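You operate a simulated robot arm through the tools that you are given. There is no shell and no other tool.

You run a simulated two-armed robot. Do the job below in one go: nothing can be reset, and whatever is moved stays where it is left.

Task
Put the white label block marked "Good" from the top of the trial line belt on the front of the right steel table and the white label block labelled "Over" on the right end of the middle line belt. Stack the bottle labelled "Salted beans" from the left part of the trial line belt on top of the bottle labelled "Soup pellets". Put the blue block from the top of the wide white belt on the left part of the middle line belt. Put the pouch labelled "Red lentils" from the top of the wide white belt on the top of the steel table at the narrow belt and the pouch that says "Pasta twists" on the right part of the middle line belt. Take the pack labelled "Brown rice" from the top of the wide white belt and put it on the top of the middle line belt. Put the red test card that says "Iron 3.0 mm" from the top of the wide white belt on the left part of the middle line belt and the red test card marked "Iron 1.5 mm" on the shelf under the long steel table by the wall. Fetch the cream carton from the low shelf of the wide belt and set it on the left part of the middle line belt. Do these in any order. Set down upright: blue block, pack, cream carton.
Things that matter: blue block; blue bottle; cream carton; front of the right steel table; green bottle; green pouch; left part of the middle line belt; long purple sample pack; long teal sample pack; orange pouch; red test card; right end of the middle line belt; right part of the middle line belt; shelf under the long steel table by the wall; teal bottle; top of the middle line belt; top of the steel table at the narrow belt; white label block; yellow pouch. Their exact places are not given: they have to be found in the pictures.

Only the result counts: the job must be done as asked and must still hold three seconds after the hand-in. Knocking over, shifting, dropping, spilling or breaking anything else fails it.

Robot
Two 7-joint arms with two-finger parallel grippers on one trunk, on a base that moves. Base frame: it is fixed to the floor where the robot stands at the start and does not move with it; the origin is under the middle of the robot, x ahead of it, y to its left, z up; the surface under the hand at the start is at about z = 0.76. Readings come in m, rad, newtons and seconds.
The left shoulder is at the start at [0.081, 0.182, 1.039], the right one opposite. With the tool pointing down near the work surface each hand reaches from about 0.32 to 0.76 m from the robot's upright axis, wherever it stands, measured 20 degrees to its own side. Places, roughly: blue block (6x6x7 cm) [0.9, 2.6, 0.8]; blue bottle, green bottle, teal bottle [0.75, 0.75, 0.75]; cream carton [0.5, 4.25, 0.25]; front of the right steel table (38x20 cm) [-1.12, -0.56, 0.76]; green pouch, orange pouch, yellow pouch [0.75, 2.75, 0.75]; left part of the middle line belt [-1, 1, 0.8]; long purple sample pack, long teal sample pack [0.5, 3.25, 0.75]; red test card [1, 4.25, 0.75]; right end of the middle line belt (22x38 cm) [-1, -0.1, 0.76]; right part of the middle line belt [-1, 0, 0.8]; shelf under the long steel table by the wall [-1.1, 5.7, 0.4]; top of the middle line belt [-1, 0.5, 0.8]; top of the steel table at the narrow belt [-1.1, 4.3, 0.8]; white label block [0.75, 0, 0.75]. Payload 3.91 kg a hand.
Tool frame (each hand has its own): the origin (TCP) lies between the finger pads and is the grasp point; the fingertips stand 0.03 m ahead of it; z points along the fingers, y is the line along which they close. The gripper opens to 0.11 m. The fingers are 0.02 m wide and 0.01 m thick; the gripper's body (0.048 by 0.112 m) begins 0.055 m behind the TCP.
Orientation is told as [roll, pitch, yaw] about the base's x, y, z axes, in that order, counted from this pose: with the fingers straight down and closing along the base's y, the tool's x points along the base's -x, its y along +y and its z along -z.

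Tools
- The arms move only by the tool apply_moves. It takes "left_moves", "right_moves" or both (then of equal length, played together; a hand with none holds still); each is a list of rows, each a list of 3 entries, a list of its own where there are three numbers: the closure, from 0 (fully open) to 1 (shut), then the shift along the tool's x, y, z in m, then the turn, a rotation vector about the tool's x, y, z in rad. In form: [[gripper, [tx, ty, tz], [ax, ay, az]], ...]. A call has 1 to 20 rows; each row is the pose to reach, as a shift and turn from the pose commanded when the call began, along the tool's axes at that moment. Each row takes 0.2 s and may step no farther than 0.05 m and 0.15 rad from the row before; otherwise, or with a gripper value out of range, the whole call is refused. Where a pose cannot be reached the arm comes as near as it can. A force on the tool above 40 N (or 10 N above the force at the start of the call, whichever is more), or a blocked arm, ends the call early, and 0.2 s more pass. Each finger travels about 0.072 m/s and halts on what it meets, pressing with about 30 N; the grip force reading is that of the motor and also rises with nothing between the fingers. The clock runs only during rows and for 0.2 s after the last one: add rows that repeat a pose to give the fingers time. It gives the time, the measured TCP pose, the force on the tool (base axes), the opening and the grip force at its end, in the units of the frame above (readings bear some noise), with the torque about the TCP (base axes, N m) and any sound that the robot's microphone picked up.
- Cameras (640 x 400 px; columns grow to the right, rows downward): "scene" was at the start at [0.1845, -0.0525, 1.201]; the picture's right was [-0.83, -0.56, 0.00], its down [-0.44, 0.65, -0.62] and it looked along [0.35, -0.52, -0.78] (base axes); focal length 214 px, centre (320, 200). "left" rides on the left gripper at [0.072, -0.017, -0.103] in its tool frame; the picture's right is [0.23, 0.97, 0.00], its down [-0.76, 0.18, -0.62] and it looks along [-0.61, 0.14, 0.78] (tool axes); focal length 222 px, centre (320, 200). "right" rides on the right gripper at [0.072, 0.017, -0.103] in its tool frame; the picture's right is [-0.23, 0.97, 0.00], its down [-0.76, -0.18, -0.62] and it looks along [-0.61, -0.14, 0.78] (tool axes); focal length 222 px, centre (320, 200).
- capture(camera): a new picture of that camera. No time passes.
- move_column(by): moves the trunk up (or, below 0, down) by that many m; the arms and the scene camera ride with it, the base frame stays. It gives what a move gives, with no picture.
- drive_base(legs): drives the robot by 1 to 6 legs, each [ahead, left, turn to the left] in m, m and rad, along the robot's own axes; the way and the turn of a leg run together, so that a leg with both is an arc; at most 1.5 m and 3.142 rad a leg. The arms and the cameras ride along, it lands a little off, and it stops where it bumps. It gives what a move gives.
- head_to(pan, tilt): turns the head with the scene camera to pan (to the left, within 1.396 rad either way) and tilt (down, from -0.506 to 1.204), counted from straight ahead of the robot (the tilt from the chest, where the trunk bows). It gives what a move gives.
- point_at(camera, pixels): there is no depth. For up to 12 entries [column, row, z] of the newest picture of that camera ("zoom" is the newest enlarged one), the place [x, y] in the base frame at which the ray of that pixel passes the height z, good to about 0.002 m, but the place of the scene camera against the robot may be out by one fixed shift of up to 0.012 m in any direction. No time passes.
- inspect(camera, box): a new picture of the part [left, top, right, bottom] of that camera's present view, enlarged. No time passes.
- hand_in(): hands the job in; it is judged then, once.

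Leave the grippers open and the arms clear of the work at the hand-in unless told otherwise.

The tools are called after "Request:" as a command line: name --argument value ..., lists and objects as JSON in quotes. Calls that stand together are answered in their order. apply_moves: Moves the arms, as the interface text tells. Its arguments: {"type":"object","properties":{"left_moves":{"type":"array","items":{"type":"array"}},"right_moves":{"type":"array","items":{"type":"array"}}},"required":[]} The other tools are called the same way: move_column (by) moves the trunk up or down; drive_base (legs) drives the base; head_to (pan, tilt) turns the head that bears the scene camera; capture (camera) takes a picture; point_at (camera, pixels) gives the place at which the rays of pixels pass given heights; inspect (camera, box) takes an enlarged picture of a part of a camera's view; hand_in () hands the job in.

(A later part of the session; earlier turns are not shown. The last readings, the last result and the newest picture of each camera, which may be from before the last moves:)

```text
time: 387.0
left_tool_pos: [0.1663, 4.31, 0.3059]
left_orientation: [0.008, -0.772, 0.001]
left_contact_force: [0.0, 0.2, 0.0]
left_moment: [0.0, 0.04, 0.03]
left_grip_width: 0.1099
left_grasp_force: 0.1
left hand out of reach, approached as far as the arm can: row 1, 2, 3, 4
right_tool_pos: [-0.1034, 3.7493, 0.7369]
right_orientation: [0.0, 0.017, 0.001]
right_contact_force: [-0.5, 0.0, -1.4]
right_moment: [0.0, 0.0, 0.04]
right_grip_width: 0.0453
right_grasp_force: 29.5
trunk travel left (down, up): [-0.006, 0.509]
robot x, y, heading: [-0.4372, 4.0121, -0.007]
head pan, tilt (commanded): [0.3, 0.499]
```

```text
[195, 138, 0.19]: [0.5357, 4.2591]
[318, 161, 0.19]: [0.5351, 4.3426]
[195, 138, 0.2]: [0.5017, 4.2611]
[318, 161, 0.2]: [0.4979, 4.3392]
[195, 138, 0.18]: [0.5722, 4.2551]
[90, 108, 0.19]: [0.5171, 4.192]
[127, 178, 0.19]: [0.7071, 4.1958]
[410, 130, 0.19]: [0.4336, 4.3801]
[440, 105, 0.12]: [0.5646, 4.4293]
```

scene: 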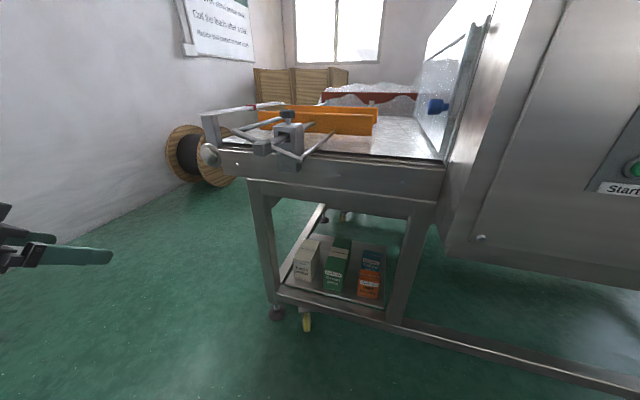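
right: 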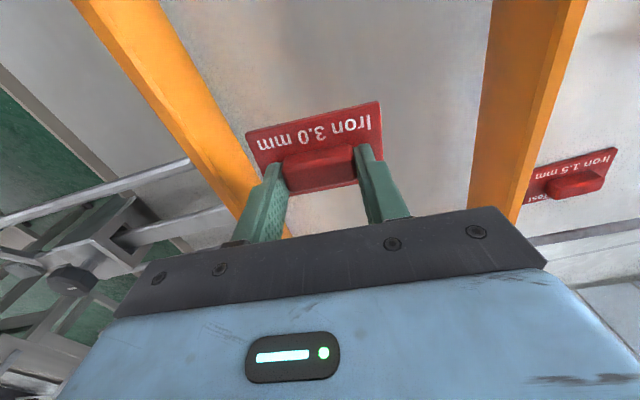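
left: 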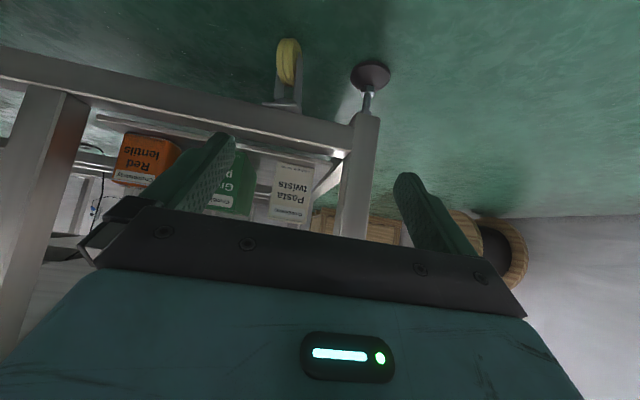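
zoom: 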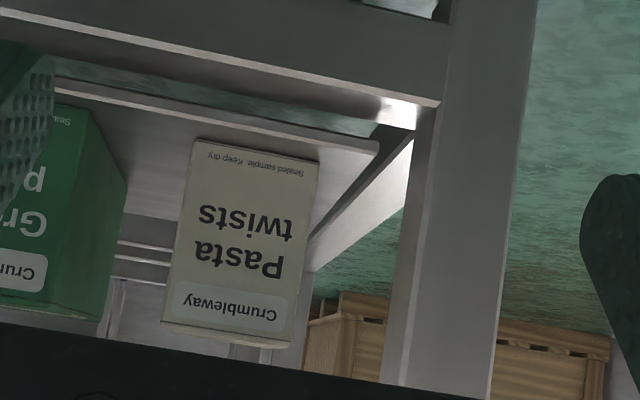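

Carton centre y≈4.300, front x≈0.506, shelf z≈0.2. I align the hand (y -1.2 cm, z -2.8 cm) and drive ahead 0.25 m.

Request:
apply_moves --left_moves '[[0, [0.01, -0.006, 0.01], [0, 0, 0]], [0, [0.0195, -0.012, 0.0201], [0, 0, 0]], [0, [0.0195, -0.012, 0.0201], [0, 0, 0]]]'

Request:
drive_base --legs '[[0.25, 0, 0]]'

Request:
capture --camera "left"

Request:
capture --camera "scene"

```text
time: 387.8
left_tool_pos: [0.166, 4.2981, 0.2756]
left_orientation: [0.009, -0.769, 0.001]
left_contact_force: [-0.3, -0.2, -0.5]
left_moment: [-0.01, 0.0, 0.06]
left_grip_width: 0.1099
left_grasp_force: 0.1
right_tool_pos: [-0.1047, 3.7495, 0.735]
right_orientation: [-0.001, 0.017, -0.001]
right_contact_force: [-0.2, 0.2, 0.3]
right_moment: [0.01, 0.03, -0.01]
right_grip_width: 0.045
right_grasp_force: 30.1
trunk travel left (down, up): [-0.006, 0.509]
robot x, y, heading: [-0.4327, 4.0135, -0.01]
head pan, tilt (commanded): [0.3, 0.499]
```

```text
time: 389.6
left_tool_pos: [0.4144, 4.2936, 0.276]
left_orientation: [0.008, -0.769, -0.002]
left_contact_force: [0.2, -0.2, -0.3]
left_moment: [0.02, -0.01, -0.01]
left_grip_width: 0.11
left_grasp_force: 0.1
right_tool_pos: [0.1438, 3.7454, 0.7352]
right_orientation: [0.001, 0.018, -0.004]
right_contact_force: [0.1, 0.1, -0.4]
right_moment: [0.03, -0.01, -0.04]
right_grip_width: 0.0449
right_grasp_force: 30.0
trunk travel left (down, up): [-0.006, 0.509]
robot x, y, heading: [-0.187, 4.0117, -0.011]
head pan, tilt (commanded): [0.3, 0.499]
```

```text
taken
```

left: 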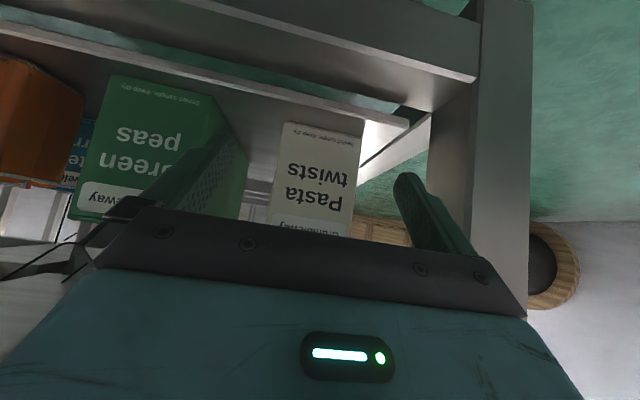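

```text
taken
```

scene: 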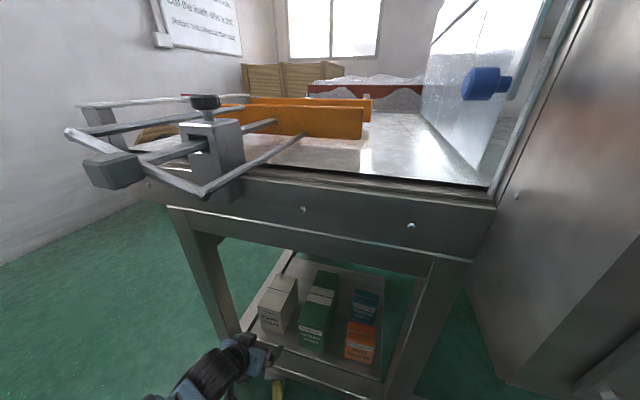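

The carton sits between the fingers. I re-measure its edges.

Request:
point_at --camera "left" --pixels '[[285, 121, 0.199], [363, 138, 0.199], [278, 190, 0.26], [352, 200, 0.26]]'

Request:
inspect --camera "left" --box '[180, 90, 470, 260]'

```text
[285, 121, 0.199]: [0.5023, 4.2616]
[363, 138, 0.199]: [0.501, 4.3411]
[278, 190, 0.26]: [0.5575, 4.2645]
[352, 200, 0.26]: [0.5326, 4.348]
```

```text
2.21 times, centred on (325, 175) of left
```

zoom: 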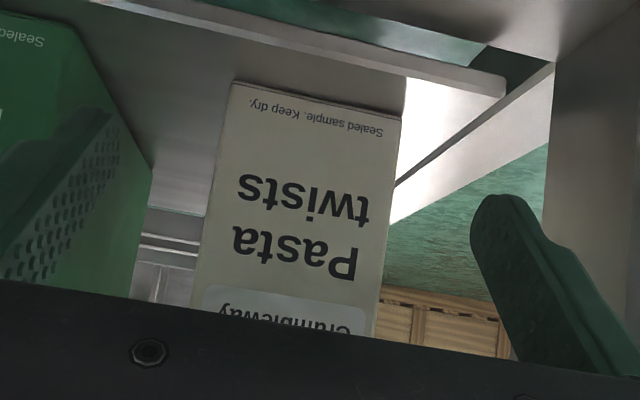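

Centre y≈4.301. I shift the hand +5 mm and drive 0.14 m further in.

Request:
apply_moves --left_moves '[[0, [0, 0.005, 0], [0, 0, 0]], [0, [0, 0.005, 0], [0, 0, 0]]]'

Request:
drive_base --legs '[[0.14, 0.002, 0]]'

Request:
capture --camera "left"

Request:
capture --camera "scene"

```text
time: 390.2
left_tool_pos: [0.4137, 4.2978, 0.2755]
left_orientation: [0.01, -0.771, -0.004]
left_contact_force: [0.2, 0.4, -0.8]
left_moment: [0.0, 0.0, 0.02]
left_grip_width: 0.1099
left_grasp_force: 0.0
right_tool_pos: [0.1436, 3.7468, 0.7362]
right_orientation: [-0.001, 0.015, -0.005]
right_contact_force: [-1.0, -0.2, -0.2]
right_moment: [0.03, 0.03, 0.0]
right_grip_width: 0.045
right_grasp_force: 30.4
trunk travel left (down, up): [-0.006, 0.509]
robot x, y, heading: [-0.1878, 4.009, -0.009]
head pan, tilt (commanded): [0.3, 0.499]
```

```text
time: 391.5
left_tool_pos: [0.5222, 4.2922, 0.2849]
left_orientation: [0.0, -0.791, -0.018]
left_contact_force: [0.5, 0.6, -0.2]
left_moment: [0.02, -0.01, -0.02]
left_grip_width: 0.1097
left_grasp_force: 0.0
right_tool_pos: [0.224, 3.7405, 0.7401]
right_orientation: [-0.026, -0.029, -0.026]
right_contact_force: [5.8, 0.9, -1.9]
right_moment: [-0.1, 0.41, -0.01]
right_grip_width: 0.0449
right_grasp_force: 30.1
trunk travel left (down, up): [-0.006, 0.509]
robot x, y, heading: [-0.0797, 4.0139, -0.033]
head pan, tilt (commanded): [0.3, 0.499]
heard: click, click, click
stopped in leg 1: the robot was blocked; the commanded pose is now the measured one
```

```text
taken
```

left: 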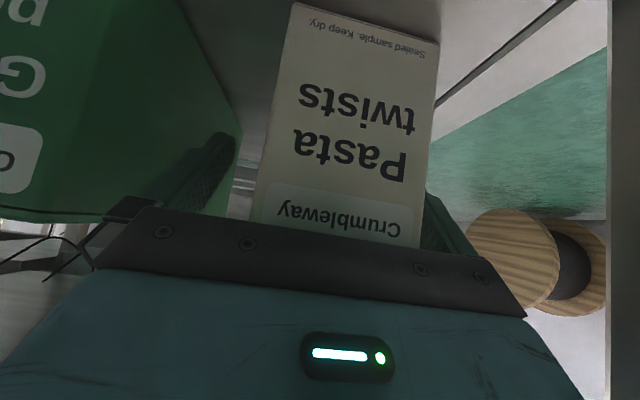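

```text
taken
```

scene: 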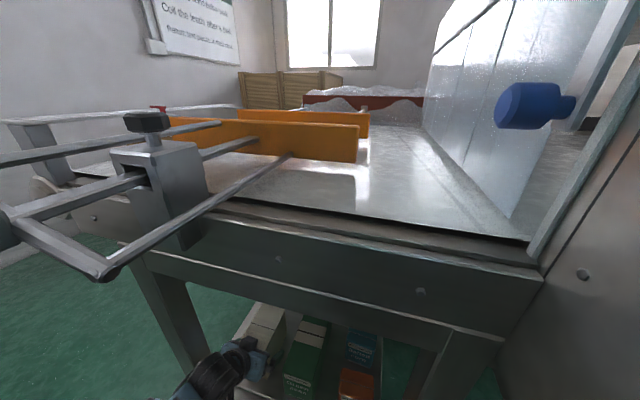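

Blocked, with clicks heard; the heading twisted to the right, so the right arm likely touches the hood's panel. I look there.

Request:
capture --camera "right"

Request:
head_to --pan -0.8 --tilt 0.5

Request:
capture --camera "scene"

```text
taken
```

right: 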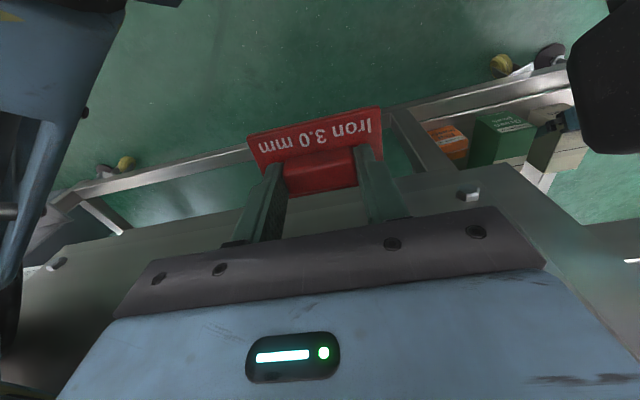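

```text
time: 392.9
left_tool_pos: [0.5247, 4.2939, 0.2857]
left_orientation: [-0.004, -0.788, -0.012]
left_contact_force: [0.8, -0.6, 0.1]
left_moment: [0.0, 0.01, -0.02]
left_grip_width: 0.1101
left_grasp_force: 0.0
right_tool_pos: [0.2268, 3.743, 0.7384]
right_orientation: [-0.029, -0.02, -0.027]
right_contact_force: [-0.4, 0.0, 0.0]
right_moment: [-0.02, 0.0, 0.04]
right_grip_width: 0.0451
right_grasp_force: 30.0
trunk travel left (down, up): [-0.006, 0.509]
robot x, y, heading: [-0.0801, 4.016, -0.026]
head pan, tilt (commanded): [-0.799, 0.499]
```

```text
taken
```

scene: 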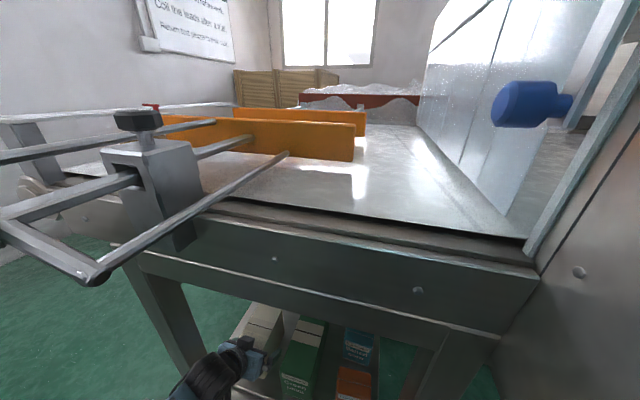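

The picture did not change with the pan, so the head seems blocked. I set it back to 0.3 and look again.

Request:
head_to --pan 0.3 --tilt 0.5

Request:
capture --camera "scene"

```text
time: 394.2
left_tool_pos: [0.5237, 4.2921, 0.2857]
left_orientation: [-0.004, -0.791, -0.013]
left_contact_force: [-0.4, 0.4, 0.0]
left_moment: [-0.04, -0.01, 0.01]
left_grip_width: 0.1102
left_grasp_force: 0.1
right_tool_pos: [0.2267, 3.7417, 0.7383]
right_orientation: [-0.026, -0.023, -0.025]
right_contact_force: [-0.1, -0.3, -1.8]
right_moment: [0.0, -0.02, 0.02]
right_grip_width: 0.0448
right_grasp_force: 30.2
trunk travel left (down, up): [-0.006, 0.509]
robot x, y, heading: [-0.0798, 4.0155, -0.031]
head pan, tilt (commanded): [0.3, 0.499]
```

```text
taken
```

scene: 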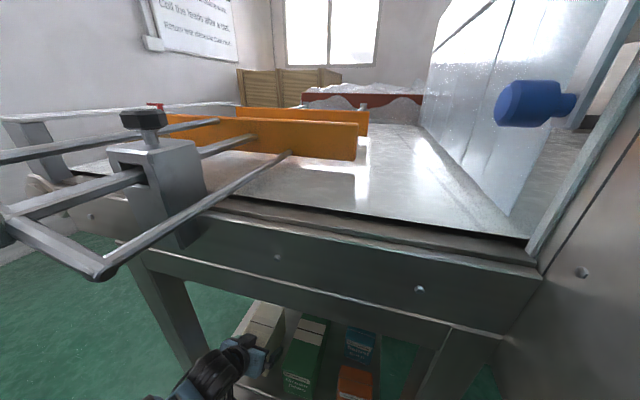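

The right wrist is squeezed between the hood and the head. I back the base 5 cm and instead extend the left arm.

Request:
drive_base --legs '[[-0.05, 0, 0.02]]'

Request:
capture --camera "left"

Request:
inspect --camera "left" --box '[180, 20, 470, 270]'

```text
time: 395.1
left_tool_pos: [0.4739, 4.3046, 0.2761]
left_orientation: [0.011, -0.77, 0.0]
left_contact_force: [-0.3, 0.6, 0.1]
left_moment: [0.0, -0.02, -0.01]
left_grip_width: 0.1097
left_grasp_force: 0.0
right_tool_pos: [0.1967, 3.7468, 0.7306]
right_orientation: [-0.018, 0.006, -0.005]
right_contact_force: [0.0, 0.1, -0.3]
right_moment: [-0.02, 0.03, 0.02]
right_grip_width: 0.0448
right_grasp_force: 29.9
trunk travel left (down, up): [-0.006, 0.509]
robot x, y, heading: [-0.1266, 4.014, -0.014]
head pan, tilt (commanded): [0.3, 0.499]
```

```text
taken
```

left: 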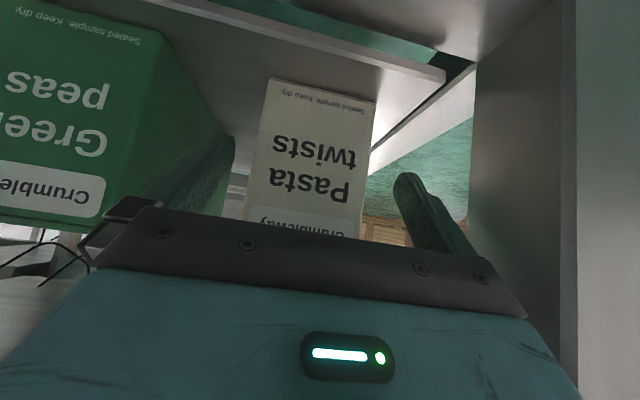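

```text
1.60 times, centred on (325, 145) of left
```

zoom: 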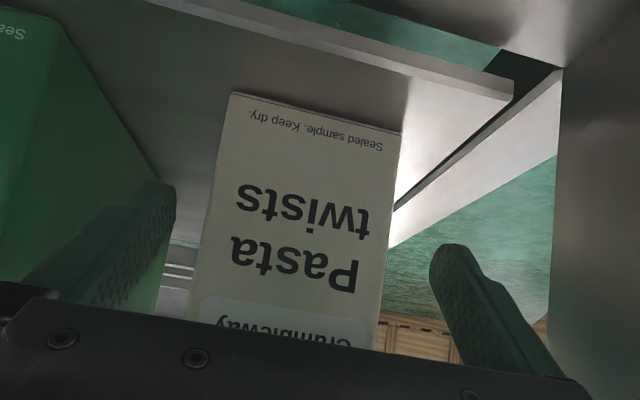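

Request:
point_at --camera "left" --pixels '[[271.9, 77.5, 0.199], [375, 102.5, 0.199], [216, 108, 0.199], [110, 20, 0.199]]'

```text
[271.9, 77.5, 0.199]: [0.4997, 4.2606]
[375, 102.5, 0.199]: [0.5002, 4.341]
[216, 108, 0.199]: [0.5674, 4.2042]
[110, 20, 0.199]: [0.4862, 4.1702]
```

The carton hasn't moved. I extend the left hand 8.5 cm in and close.

Request:
apply_moves --left_moves '[[0, [-0.02, -0.001, 0.021], [0, 0, 0]], [0, [-0.04, -0.002, 0.042], [0, 0, 0]], [0, [-0.0589, -0.003, 0.0614], [0, 0, 0]], [0, [-0.0589, -0.003, 0.0614], [0, 0, 0]]]'

Request:
apply_moves --left_moves '[[0.2, [0, 0, 0], [0, 0, 0]], [0.4, [0, 0, 0], [0, 0, 0]], [0.6, [0, 0, 0], [0, 0, 0]], [0.6, [0, 0, 0], [0, 0, 0]]]'

Request:
capture --camera "left"

```text
time: 396.1
left_tool_pos: [0.5595, 4.301, 0.2735]
left_orientation: [0.009, -0.775, -0.001]
left_contact_force: [-1.4, -0.2, 7.8]
left_moment: [-0.09, 0.13, -0.04]
left_grip_width: 0.11
left_grasp_force: 0.1
right_tool_pos: [0.1963, 3.7453, 0.7325]
right_orientation: [-0.018, 0.004, -0.003]
right_contact_force: [-0.2, 0.5, -0.7]
right_moment: [0.01, 0.03, 0.0]
right_grip_width: 0.0449
right_grasp_force: 30.2
trunk travel left (down, up): [-0.006, 0.509]
robot x, y, heading: [-0.1267, 4.0131, -0.009]
head pan, tilt (commanded): [0.3, 0.499]
```

```text
time: 397.1
left_tool_pos: [0.56, 4.3001, 0.2727]
left_orientation: [0.008, -0.773, -0.001]
left_contact_force: [-0.9, -3.8, 6.5]
left_moment: [-0.75, -0.23, -0.2]
left_grip_width: 0.0798
left_grasp_force: 30.5
right_tool_pos: [0.1963, 3.7442, 0.7315]
right_orientation: [-0.015, 0.003, -0.004]
right_contact_force: [0.1, 0.2, -0.5]
right_moment: [0.03, -0.01, 0.01]
right_grip_width: 0.0448
right_grasp_force: 29.5
trunk travel left (down, up): [-0.006, 0.509]
robot x, y, heading: [-0.126, 4.0124, -0.01]
head pan, tilt (commanded): [0.3, 0.499]
```

```text
taken
```

left: 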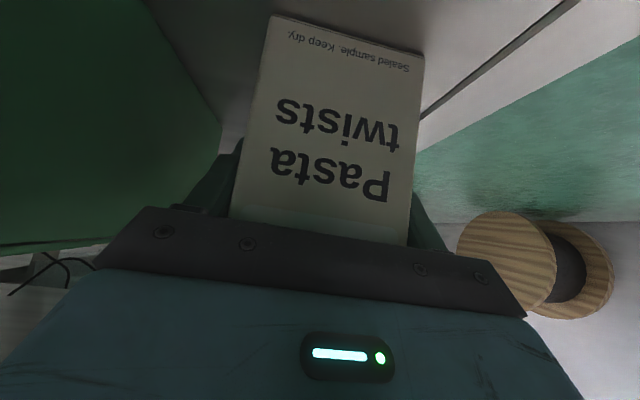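

Carton gripped (0.0798). I lift it 3.5 cm slowly.

Request:
apply_moves --left_moves '[[0.65, [-0.007, 0, -0.007], [0, 0, 0]], [0.65, [-0.014, 0, -0.0143], [0, 0, 0]], [0.65, [-0.0245, 0, -0.025], [0, 0, 0]], [0.65, [-0.0245, 0, -0.025], [0, 0, 0]]]'

Request:
capture --camera "left"

Request:
capture --camera "scene"

```text
time: 398.1
left_tool_pos: [0.5586, 4.3001, 0.3085]
left_orientation: [0.009, -0.768, -0.001]
left_contact_force: [1.2, -0.1, -5.4]
left_moment: [0.02, 0.21, -0.01]
left_grip_width: 0.0799
left_grasp_force: 30.4
right_tool_pos: [0.1967, 3.7458, 0.7322]
right_orientation: [-0.019, 0.004, -0.005]
right_contact_force: [-0.4, -0.8, -0.8]
right_moment: [0.03, 0.02, -0.02]
right_grip_width: 0.045
right_grasp_force: 30.0
trunk travel left (down, up): [-0.006, 0.509]
robot x, y, heading: [-0.1302, 4.0141, -0.01]
head pan, tilt (commanded): [0.3, 0.499]
```

```text
taken
```

left: 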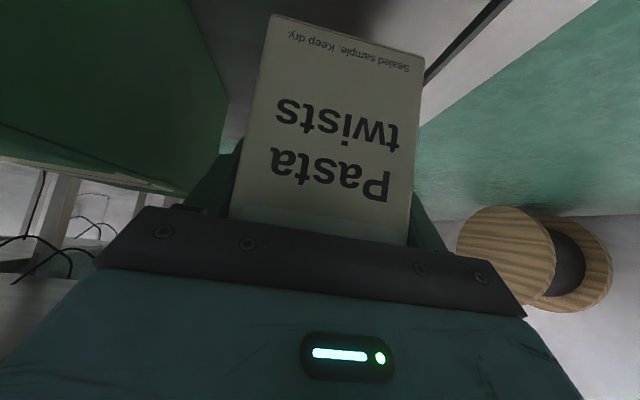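

```text
taken
```

scene: 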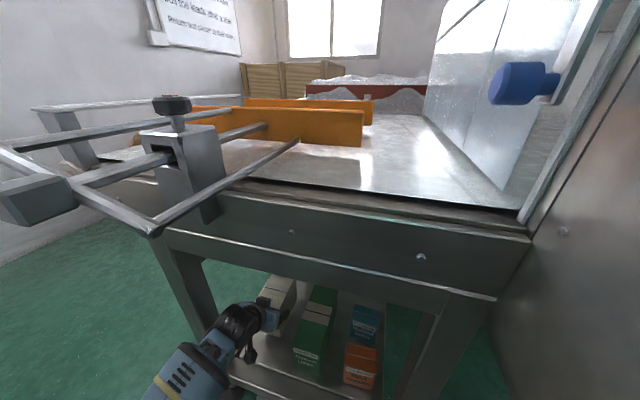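

Lifted, stable. I drive straight back 0.4 m.

Request:
drive_base --legs '[[-0.2, 0, 0], [-0.2, 0, 0]]'

Request:
capture --camera "left"

Request:
capture --camera "scene"

```text
time: 400.9
left_tool_pos: [0.1622, 4.3022, 0.3069]
left_orientation: [0.009, -0.77, -0.005]
left_contact_force: [0.0, -0.2, -5.2]
left_moment: [-0.04, 0.15, 0.0]
left_grip_width: 0.0801
left_grasp_force: 30.5
right_tool_pos: [-0.2017, 3.7491, 0.7292]
right_orientation: [-0.019, 0.005, -0.006]
right_contact_force: [-0.5, 0.2, 0.6]
right_moment: [0.01, -0.02, -0.02]
right_grip_width: 0.0447
right_grasp_force: 30.2
trunk travel left (down, up): [-0.006, 0.509]
robot x, y, heading: [-0.5257, 4.0168, -0.011]
head pan, tilt (commanded): [0.3, 0.499]
```

```text
taken
```

left: 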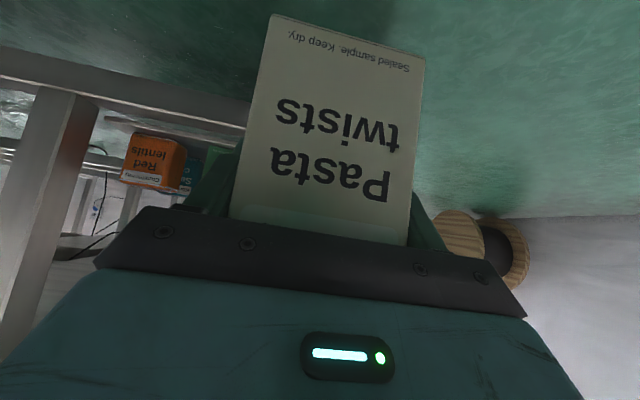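

```text
taken
```

scene: 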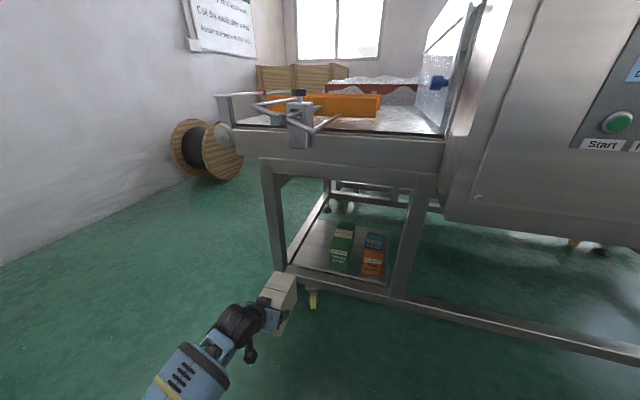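

The carton is out; the others stand undisturbed. I raise the trunk and bring the left hand up and in.

Request:
move_column --by 0.35

Request:
apply_moves --left_moves '[[0.65, [-0.025, 0, -0.025], [0, 0, 0]], [0.65, [-0.05, 0, -0.05], [0, 0, 0]], [0.65, [-0.075, 0, -0.075], [0, 0, 0]], [0.65, [-0.1, 0, -0.1], [0, 0, 0]], [0.65, [-0.12, 0, -0.13], [0, 0, 0]], [0.65, [-0.13, 0, -0.165], [0, 0, 0]], [0.65, [-0.135, 0, -0.2], [0, 0, 0]], [0.65, [-0.135, 0, -0.235], [0, 0, 0]], [0.65, [-0.13, 0, -0.27], [0, 0, 0]], [0.65, [-0.12, 0, -0.3], [0, 0, 0]], [0.65, [-0.105, 0, -0.33], [0, 0, 0]], [0.65, [-0.09, 0, -0.36], [0, 0, 0]]]'

```text
time: 404.3
left_tool_pos: [0.1762, 4.3033, 0.6449]
left_orientation: [0.008, -0.752, 0.0]
left_contact_force: [0.7, -0.8, -5.4]
left_moment: [0.03, 0.19, 0.01]
left_grip_width: 0.0799
left_grasp_force: 30.0
right_tool_pos: [-0.1785, 3.7492, 1.0757]
right_orientation: [-0.018, 0.025, -0.007]
right_contact_force: [-0.6, 0.3, -0.5]
right_moment: [0.03, 0.02, 0.01]
right_grip_width: 0.0448
right_grasp_force: 29.8
trunk travel left (down, up): [-0.356, 0.159]
robot x, y, heading: [-0.5237, 4.0201, -0.014]
head pan, tilt (commanded): [0.3, 0.499]
```

```text
time: 406.9
left_tool_pos: [-0.0017, 4.3013, 0.967]
left_orientation: [0.008, -0.75, -0.003]
left_contact_force: [0.8, -0.4, -6.4]
left_moment: [-0.02, 0.09, 0.04]
left_grip_width: 0.0798
left_grasp_force: 29.9
right_tool_pos: [-0.1783, 3.7483, 1.0749]
right_orientation: [-0.016, 0.026, -0.007]
right_contact_force: [0.1, 1.0, -0.2]
right_moment: [0.0, -0.02, -0.01]
right_grip_width: 0.0448
right_grasp_force: 30.2
trunk travel left (down, up): [-0.356, 0.159]
robot x, y, heading: [-0.5245, 4.0228, -0.008]
head pan, tilt (commanded): [0.3, 0.499]
```

I move 0.12 m east, raise the trunk further and turn to face -y.

Request:
move_column --by 0.13

Request:
drive_base --legs '[[0.12, 0, 0], [0, 0, -0.78], [0, 0, -0.78]]'

Request:
head_to --pan 0 --tilt 0.5

Request:
capture --camera "scene"

```text
time: 408.5
left_tool_pos: [-0.0258, 4.3011, 1.1085]
left_orientation: [0.008, -0.769, -0.004]
left_contact_force: [-0.5, -0.6, -5.4]
left_moment: [0.0, 0.12, -0.01]
left_grip_width: 0.0799
left_grasp_force: 30.1
right_tool_pos: [-0.201, 3.7478, 1.2098]
right_orientation: [-0.019, 0.008, -0.007]
right_contact_force: [-0.1, -0.9, -0.5]
right_moment: [0.01, -0.03, 0.0]
right_grip_width: 0.0447
right_grasp_force: 30.2
trunk travel left (down, up): [-0.486, 0.029]
robot x, y, heading: [-0.522, 4.0196, -0.012]
head pan, tilt (commanded): [0.3, 0.499]
```

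```text
time: 413.9
left_tool_pos: [-0.1368, 3.5106, 1.1094]
left_orientation: [0.008, -0.771, -1.602]
left_contact_force: [-0.5, 0.9, -4.1]
left_moment: [0.11, -0.02, -0.01]
left_grip_width: 0.08
left_grasp_force: 29.1
right_tool_pos: [-0.6826, 3.7004, 1.2123]
right_orientation: [-0.018, 0.006, -1.605]
right_contact_force: [-0.1, 0.5, -0.5]
right_moment: [0.02, 0.03, 0.0]
right_grip_width: 0.0448
right_grasp_force: 29.6
trunk travel left (down, up): [-0.486, 0.029]
robot x, y, heading: [-0.4053, 4.0136, -1.605]
head pan, tilt (commanded): [0.3, 0.499]
```

```text
time: 414.7
left_tool_pos: [-0.1362, 3.5083, 1.1096]
left_orientation: [0.008, -0.771, -1.603]
left_contact_force: [-0.3, 0.5, -5.3]
left_moment: [0.14, 0.0, 0.01]
left_grip_width: 0.0799
left_grasp_force: 30.4
right_tool_pos: [-0.6818, 3.7001, 1.2115]
right_orientation: [-0.019, 0.006, -1.605]
right_contact_force: [-0.3, -0.3, -0.3]
right_moment: [0.03, -0.02, 0.03]
right_grip_width: 0.045
right_grasp_force: 30.0
trunk travel left (down, up): [-0.486, 0.029]
robot x, y, heading: [-0.4027, 4.0187, -1.61]
head pan, tilt (commanded): [0.0, 0.499]
```

```text
taken
```

scene: 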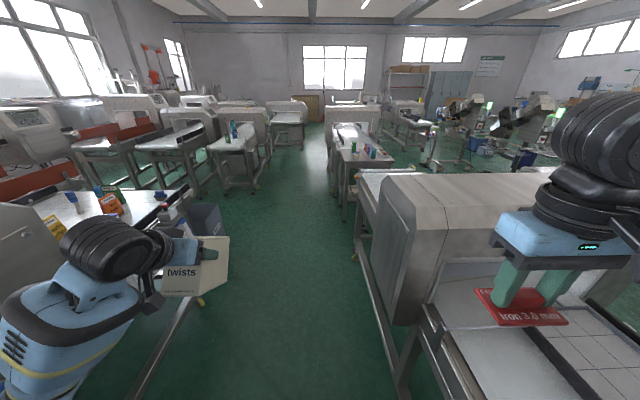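

The aisle is clear. I drive down the aisle toward the middle line's left part.

Request:
drive_base --legs '[[0.3, 0.19, 0.035], [1.3, 0, 0], [1.3, 0, 0]]'

Request:
head_to --pan -0.9 --tilt 0.6

Request:
capture --camera "scene"

```text
time: 429.1
left_tool_pos: [0.0267, 0.6593, 1.1097]
left_orientation: [0.009, -0.771, -1.588]
left_contact_force: [0.8, 0.0, -5.2]
left_moment: [0.12, 0.01, -0.02]
left_grip_width: 0.0799
left_grasp_force: 29.9
right_tool_pos: [-0.5235, 0.8432, 1.2102]
right_orientation: [-0.019, 0.005, -1.593]
right_contact_force: [0.3, -0.2, -0.4]
right_moment: [0.02, 0.02, -0.02]
right_grip_width: 0.0451
right_grasp_force: 29.7
trunk travel left (down, up): [-0.486, 0.029]
robot x, y, heading: [-0.2471, 1.1646, -1.6]
head pan, tilt (commanded): [0.0, 0.499]
```

```text
time: 430.3
left_tool_pos: [0.0261, 0.6594, 1.1089]
left_orientation: [0.009, -0.772, -1.586]
left_contact_force: [-0.2, 0.7, -4.2]
left_moment: [0.12, 0.02, 0.0]
left_grip_width: 0.0799
left_grasp_force: 30.0
right_tool_pos: [-0.5233, 0.8435, 1.2108]
right_orientation: [-0.02, 0.005, -1.592]
right_contact_force: [1.6, 0.8, -0.7]
right_moment: [-0.01, 0.01, -0.01]
right_grip_width: 0.045
right_grasp_force: 29.8
trunk travel left (down, up): [-0.486, 0.029]
robot x, y, heading: [-0.2474, 1.1624, -1.598]
head pan, tilt (commanded): [-0.901, 0.6]
```

```text
taken
```

scene: 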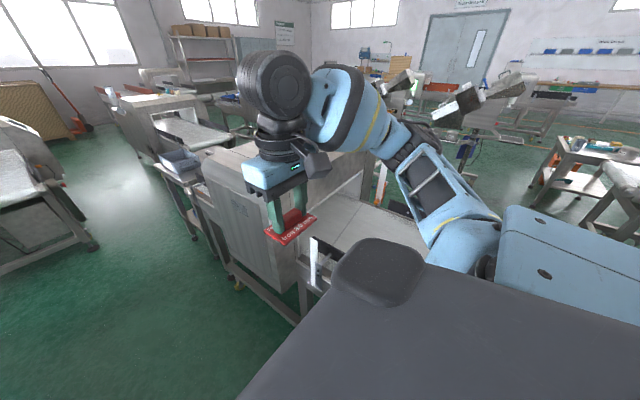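

I turn right to face the middle line.

Request:
drive_base --legs '[[0, 0, -0.78], [0, 0, -0.76]]'

Request:
head_to --pan 0.0 --tilt 0.7

Request:
capture --camera "scene"

```text
time: 433.6
left_tool_pos: [-0.5114, 0.6528, 1.1079]
left_orientation: [0.022, -0.762, -2.558]
left_contact_force: [0.0, 0.0, -5.0]
left_moment: [0.05, -0.05, 0.0]
left_grip_width: 0.08
left_grasp_force: 30.4
right_tool_pos: [-0.6679, 1.2157, 1.2113]
right_orientation: [-0.018, 0.005, -2.575]
right_contact_force: [0.1, -0.5, -0.4]
right_moment: [0.0, 0.01, 0.01]
right_grip_width: 0.045
right_grasp_force: 30.1
trunk travel left (down, up): [-0.486, 0.029]
robot x, y, heading: [-0.2466, 1.1673, -2.578]
head pan, tilt (commanded): [-0.901, 0.6]
stopped in leg 2: the force on the tool passed its limit at 62 N (the readings are from after the stop); the commanded pose is now the measured one
```

```text
time: 434.8
left_tool_pos: [-0.5115, 0.653, 1.1082]
left_orientation: [0.019, -0.761, -2.557]
left_contact_force: [1.5, -0.9, -6.2]
left_moment: [0.07, -0.06, 0.05]
left_grip_width: 0.0799
left_grasp_force: 30.3
right_tool_pos: [-0.6683, 1.2156, 1.2106]
right_orientation: [-0.02, 0.006, -2.574]
right_contact_force: [-0.9, -0.5, 0.3]
right_moment: [0.0, 0.0, -0.01]
right_grip_width: 0.0448
right_grasp_force: 30.5
trunk travel left (down, up): [-0.486, 0.029]
robot x, y, heading: [-0.2524, 1.1669, -2.582]
head pan, tilt (commanded): [0.0, 0.7]
```

```text
taken
```

scene: 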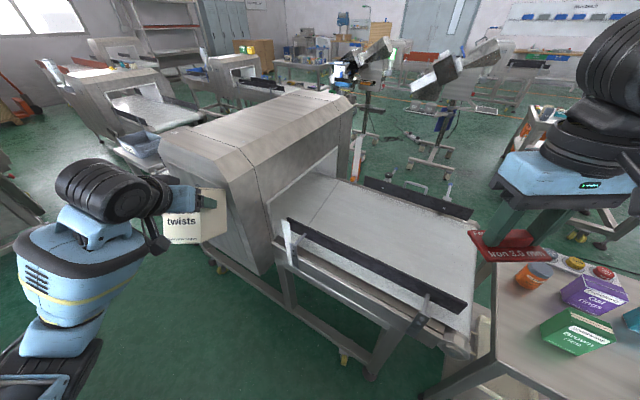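

The carton's end touched the middle hood's front corner. I turn back a little, then move the base further north before turning.

Request:
drive_base --legs '[[0, 0, 0.2]]'

Request:
capture --camera "left"

Request:
capture --camera "scene"

```text
time: 435.9
left_tool_pos: [-0.4041, 0.6099, 1.1091]
left_orientation: [0.019, -0.764, -2.356]
left_contact_force: [0.3, -0.1, -4.7]
left_moment: [0.05, -0.05, 0.0]
left_grip_width: 0.0801
left_grasp_force: 29.8
right_tool_pos: [-0.6701, 1.1299, 1.211]
right_orientation: [-0.02, 0.006, -2.373]
right_contact_force: [0.1, 0.3, -0.4]
right_moment: [0.01, -0.02, -0.01]
right_grip_width: 0.0448
right_grasp_force: 30.0
trunk travel left (down, up): [-0.486, 0.029]
robot x, y, heading: [-0.2488, 1.1642, -2.377]
head pan, tilt (commanded): [0.0, 0.7]
```

```text
taken
```

left: 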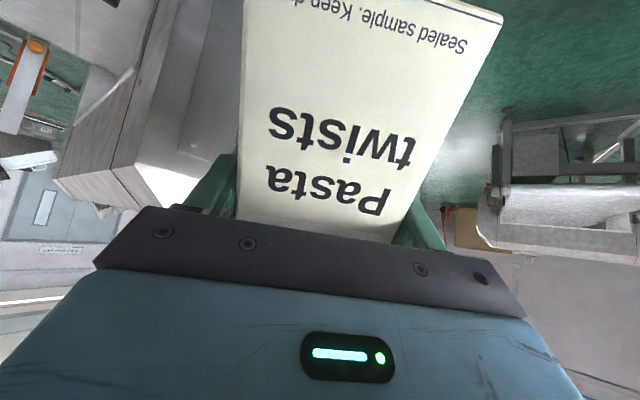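

```text
taken
```

scene: 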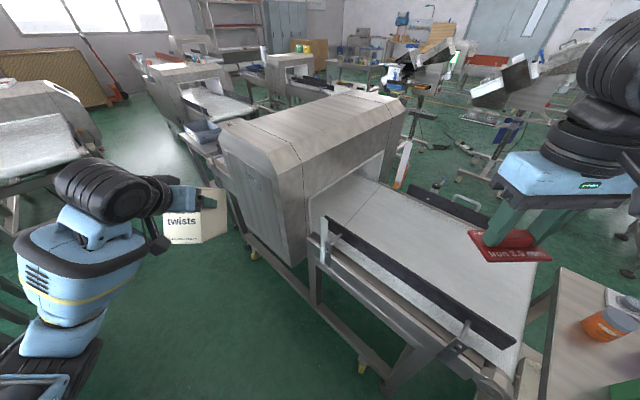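

I zoom to see how the carton sits in the hand now.

Request:
inspect --camera "scene" --box '[100, 150, 260, 260]'

Request:
inspect --camera "left" --box '[180, 0, 540, 260]'

```text
3.64 times, centred on (180, 205) of scene
```

zoom: 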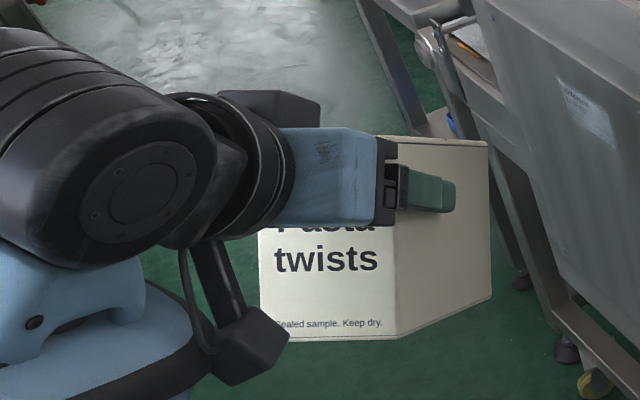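

```text
1.54 times, centred on (360, 130) of left
```

zoom: 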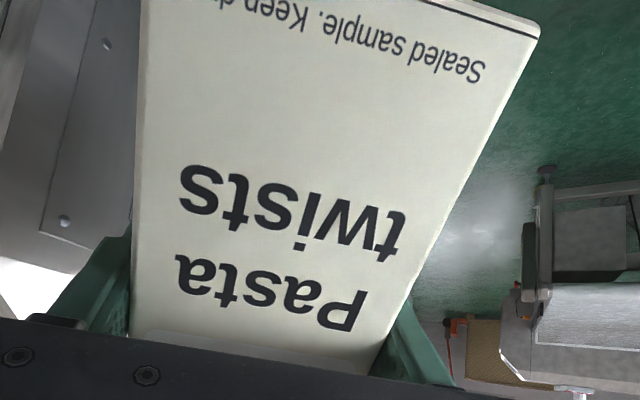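

The carton has tipped about 30° in the grip (far end down); it can be levelled by pressing it gently onto the belt when setting it down. I move the base north to y≈1.3 and finish the turn.

Request:
drive_base --legs '[[-0.097, -0.101, 0], [0, 0, -0.38], [0, 0, -0.38]]'

Request:
head_to --pan 0.0 --tilt 0.8

Request:
capture --camera "scene"

```text
time: 439.8
left_tool_pos: [-0.7414, 1.0062, 1.1089]
left_orientation: [0.019, -0.763, -3.108]
left_contact_force: [0.1, -0.1, -5.1]
left_moment: [-0.02, -0.08, 0.0]
left_grip_width: 0.08
left_grasp_force: 30.5
right_tool_pos: [-0.5799, 1.5678, 1.2108]
right_orientation: [-0.019, 0.007, -3.126]
right_contact_force: [0.3, 0.5, -0.7]
right_moment: [-0.01, 0.04, 0.01]
right_grip_width: 0.0451
right_grasp_force: 30.1
trunk travel left (down, up): [-0.486, 0.029]
robot x, y, heading: [-0.2483, 1.3024, -3.133]
head pan, tilt (commanded): [0.0, 0.7]
```

```text
time: 440.4
left_tool_pos: [-0.741, 1.0062, 1.1079]
left_orientation: [0.021, -0.763, -3.108]
left_contact_force: [-0.4, 0.0, -5.7]
left_moment: [0.0, -0.08, 0.0]
left_grip_width: 0.0799
left_grasp_force: 30.2
right_tool_pos: [-0.5782, 1.5682, 1.2101]
right_orientation: [-0.02, 0.005, -3.124]
right_contact_force: [0.0, -0.4, -0.6]
right_moment: [0.02, -0.01, 0.02]
right_grip_width: 0.0449
right_grasp_force: 29.8
trunk travel left (down, up): [-0.486, 0.029]
robot x, y, heading: [-0.2488, 1.3052, -3.135]
head pan, tilt (commanded): [0.0, 0.799]
```

```text
taken
```

scene: 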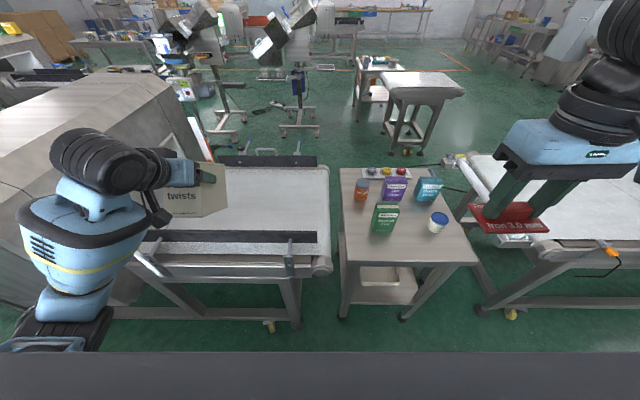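

I measure the left part of the middle belt.

Request:
point_at --camera "scene" --pixels '[[328, 166, 0.76], [330, 272, 0.76], [317, 240, 0.76], [317, 233, 0.85], [160, 240, 0.76], [220, 168, 0.76], [317, 167, 0.76], [317, 156, 0.85], [195, 160, 0.76], [345, 262, 0.78]]'

Request:
inspect --camera "scene" --box '[120, 130, 350, 300]'

```text
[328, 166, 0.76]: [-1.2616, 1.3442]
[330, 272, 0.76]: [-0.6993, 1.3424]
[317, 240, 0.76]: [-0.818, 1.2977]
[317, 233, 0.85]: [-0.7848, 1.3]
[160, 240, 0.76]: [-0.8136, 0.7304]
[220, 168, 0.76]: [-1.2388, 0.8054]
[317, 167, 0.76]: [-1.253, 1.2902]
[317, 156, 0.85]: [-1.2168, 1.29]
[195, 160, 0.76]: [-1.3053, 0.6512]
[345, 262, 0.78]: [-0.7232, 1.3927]
```

```text
2.35 times, centred on (235, 215) of scene
```

zoom: 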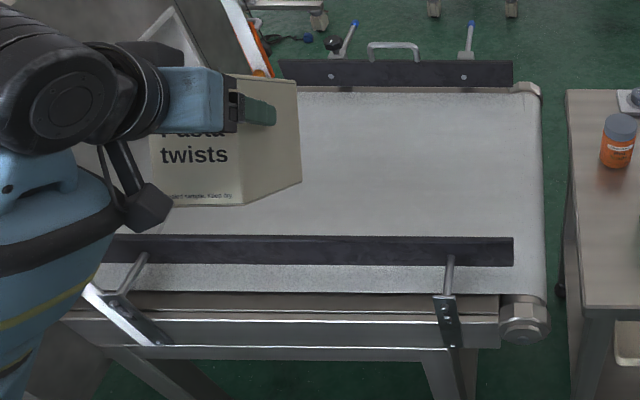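

Belt: x -0.70…-1.26, y 0.7…1.33; rails at x≈-0.80 and -1.23. I drive 0.1 m nearer and lower the trunk 0.1 m.

Request:
drive_base --legs '[[0.1, 0, 0]]'

Request:
move_column --by -0.1

Request:
capture --camera "left"

```text
time: 441.6
left_tool_pos: [-0.84, 1.0065, 1.1079]
left_orientation: [0.018, -0.763, -3.11]
left_contact_force: [-0.7, 0.2, -5.3]
left_moment: [0.04, -0.1, 0.0]
left_grip_width: 0.0799
left_grasp_force: 29.9
right_tool_pos: [-0.6766, 1.5668, 1.2113]
right_orientation: [-0.019, 0.005, -3.127]
right_contact_force: [0.6, -0.4, 0.0]
right_moment: [0.02, -0.02, -0.03]
right_grip_width: 0.0449
right_grasp_force: 30.1
trunk travel left (down, up): [-0.486, 0.029]
robot x, y, heading: [-0.3434, 1.2987, -3.13]
head pan, tilt (commanded): [0.0, 0.799]
```

```text
time: 442.9
left_tool_pos: [-0.8378, 1.0064, 1.01]
left_orientation: [0.021, -0.766, -3.109]
left_contact_force: [0.3, -1.1, -5.2]
left_moment: [0.04, -0.06, -0.01]
left_grip_width: 0.08
left_grasp_force: 30.2
right_tool_pos: [-0.6766, 1.5673, 1.1112]
right_orientation: [-0.017, 0.005, -3.127]
right_contact_force: [-0.4, 0.7, -0.2]
right_moment: [-0.04, 0.03, -0.01]
right_grip_width: 0.0451
right_grasp_force: 29.9
trunk travel left (down, up): [-0.386, 0.129]
robot x, y, heading: [-0.3484, 1.3031, -3.133]
head pan, tilt (commanded): [0.0, 0.799]
```

```text
taken
```

left: 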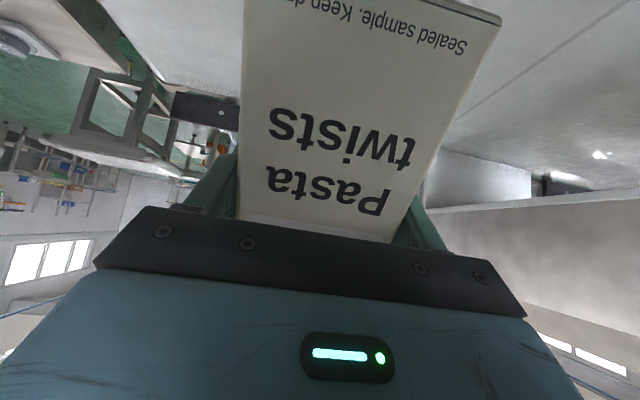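

I move ahead 0.147 m, then lower to TCP z≈0.91 (the carton's low edge just above the belt).

Request:
apply_moves --left_moves '[[0.65, [-0.027, 0, 0.0255], [0, 0, 0]], [0.65, [-0.053, 0.001, 0.051], [0, 0, 0]], [0.65, [-0.08, 0.001, 0.0765], [0, 0, 0]], [0.65, [-0.106, 0.0016, 0.102], [0, 0, 0]], [0.65, [-0.085, 0.0016, 0.125], [0, 0, 0]], [0.65, [-0.06, 0.0016, 0.15], [0, 0, 0]], [0.65, [-0.0367, 0.0016, 0.174], [0, 0, 0]], [0.65, [-0.0367, 0.0016, 0.174], [0, 0, 0]]]'

Request:
capture --camera "scene"

Request:
inspect --camera "scene" --box '[100, 120, 330, 290]'

```text
time: 444.7
left_tool_pos: [-0.9854, 0.9984, 0.9096]
left_orientation: [0.021, -0.764, -3.11]
left_contact_force: [-0.3, -1.4, -6.1]
left_moment: [0.01, -0.11, -0.01]
left_grip_width: 0.0799
left_grasp_force: 30.3
right_tool_pos: [-0.6763, 1.5672, 1.1112]
right_orientation: [-0.017, 0.005, -3.127]
right_contact_force: [-0.2, 0.7, -1.5]
right_moment: [0.01, 0.04, -0.03]
right_grip_width: 0.045
right_grasp_force: 29.9
trunk travel left (down, up): [-0.386, 0.129]
robot x, y, heading: [-0.3485, 1.3036, -3.127]
head pan, tilt (commanded): [0.0, 0.799]
```

```text
taken
```

scene: 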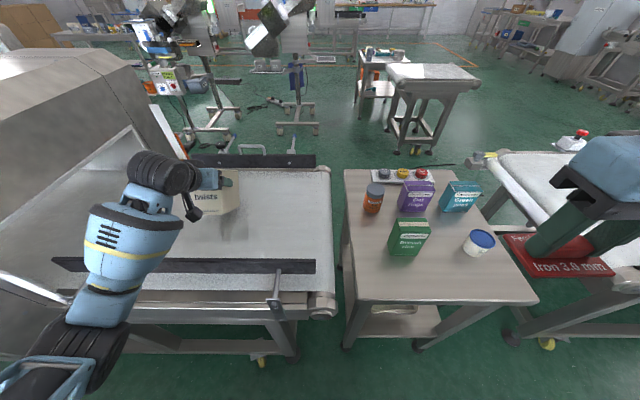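

```text
2.35 times, centred on (215, 205) of scene
```

zoom: 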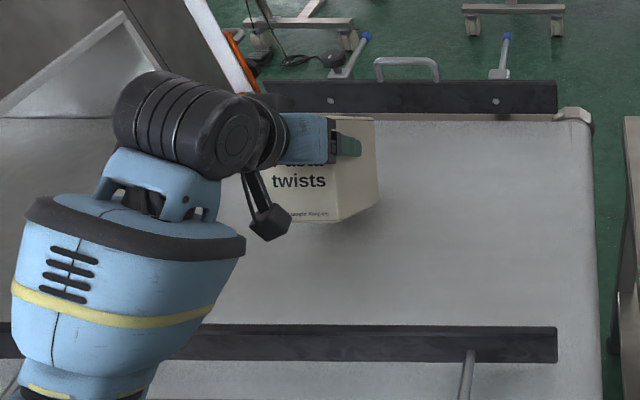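

I go 5 cm further ahead and lower until the carton's far bottom edge touches.

Request:
apply_moves --left_moves '[[0.65, [-0.018, 0, 0.017], [0, 0, 0]], [0.65, [-0.0361, 0, 0.0346], [0, 0, 0]], [0.65, [-0.0292, 0, 0.0418], [0, 0, 0]], [0.65, [-0.0223, 0, 0.049], [0, 0, 0]], [0.65, [-0.0223, 0, 0.049], [0, 0, 0]]]'

```text
time: 445.9
left_tool_pos: [-1.0338, 0.9928, 0.8955]
left_orientation: [0.019, -0.779, -3.109]
left_contact_force: [5.1, -3.8, 25.6]
left_moment: [0.64, 0.47, -0.05]
left_grip_width: 0.0801
left_grasp_force: 30.2
right_tool_pos: [-0.6737, 1.5673, 1.1107]
right_orientation: [-0.017, 0.001, -3.127]
right_contact_force: [0.2, 0.3, -1.0]
right_moment: [0.04, 0.0, 0.04]
right_grip_width: 0.045
right_grasp_force: 29.9
trunk travel left (down, up): [-0.386, 0.129]
robot x, y, heading: [-0.3456, 1.3074, -3.133]
head pan, tilt (commanded): [0.0, 0.799]
```

Contact (26 N). I follow an arc back and down so that the carton turns level on the belt.

Request:
apply_moves --left_moves '[[0.65, [0.0145, 0, -0.0035], [0, 0, 0]], [0.65, [0.029, 0, -0.007], [0, 0, 0]], [0.65, [0.0415, 0, -0.0077], [0, 0, 0]]]'

Request:
capture --camera "left"

```text
time: 446.7
left_tool_pos: [-0.9981, 0.9965, 0.866]
left_orientation: [0.019, -0.764, -3.114]
left_contact_force: [4.1, -0.8, 16.4]
left_moment: [0.78, 1.03, -0.18]
left_grip_width: 0.0796
left_grasp_force: 30.4
right_tool_pos: [-0.6745, 1.5685, 1.1113]
right_orientation: [-0.019, 0.003, -3.126]
right_contact_force: [-0.5, 0.4, 0.3]
right_moment: [-0.02, 0.0, -0.02]
right_grip_width: 0.0449
right_grasp_force: 29.8
trunk travel left (down, up): [-0.386, 0.129]
robot x, y, heading: [-0.3445, 1.3024, -3.134]
head pan, tilt (commanded): [0.0, 0.799]
```

```text
taken
```

left: 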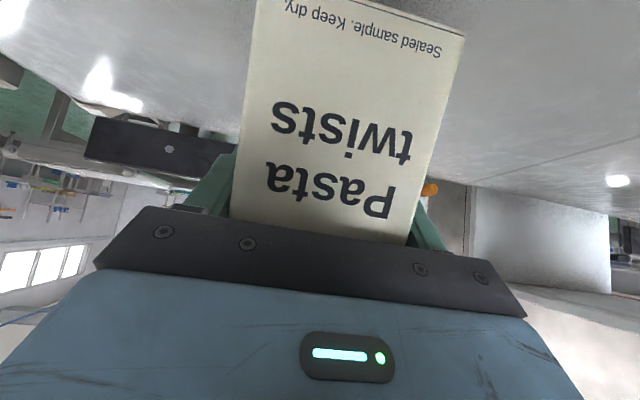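

The carton turns as planned. I continue the arc.

Request:
apply_moves --left_moves '[[0.65, [0.0125, 0, -0.0006], [0, 0, 0]], [0.65, [0.025, 0, 0.0005], [0, 0, 0]], [0.65, [0.0377, 0, 0.0024], [0, 0, 0]]]'

Request:
capture --camera "left"

Request:
capture --camera "scene"

Request:
inspect --camera "scene" --box '[100, 120, 330, 290]'

```text
time: 447.5
left_tool_pos: [-0.9711, 0.9971, 0.8388]
left_orientation: [0.021, -0.767, -3.113]
left_contact_force: [9.0, 2.3, 18.9]
left_moment: [0.99, 1.53, -0.57]
left_grip_width: 0.0802
left_grasp_force: 29.7
right_tool_pos: [-0.6736, 1.5676, 1.1107]
right_orientation: [-0.017, 0.003, -3.128]
right_contact_force: [-0.4, 0.6, -1.5]
right_moment: [-0.01, 0.01, -0.01]
right_grip_width: 0.0448
right_grasp_force: 30.2
trunk travel left (down, up): [-0.386, 0.129]
robot x, y, heading: [-0.3453, 1.3075, -3.131]
head pan, tilt (commanded): [0.0, 0.799]
```

```text
taken
```

left: 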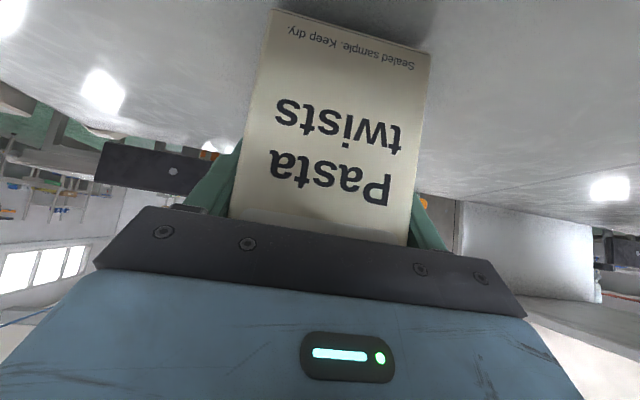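

```text
taken
```

scene: 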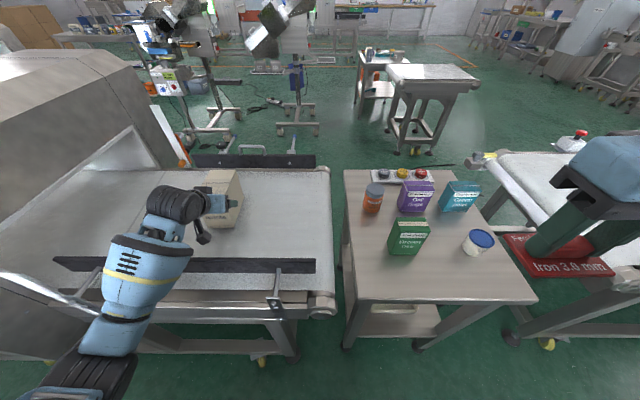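

```text
2.35 times, centred on (215, 205) of scene
```

zoom: 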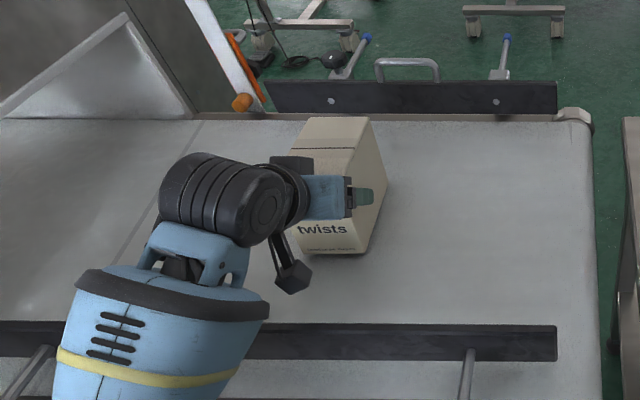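

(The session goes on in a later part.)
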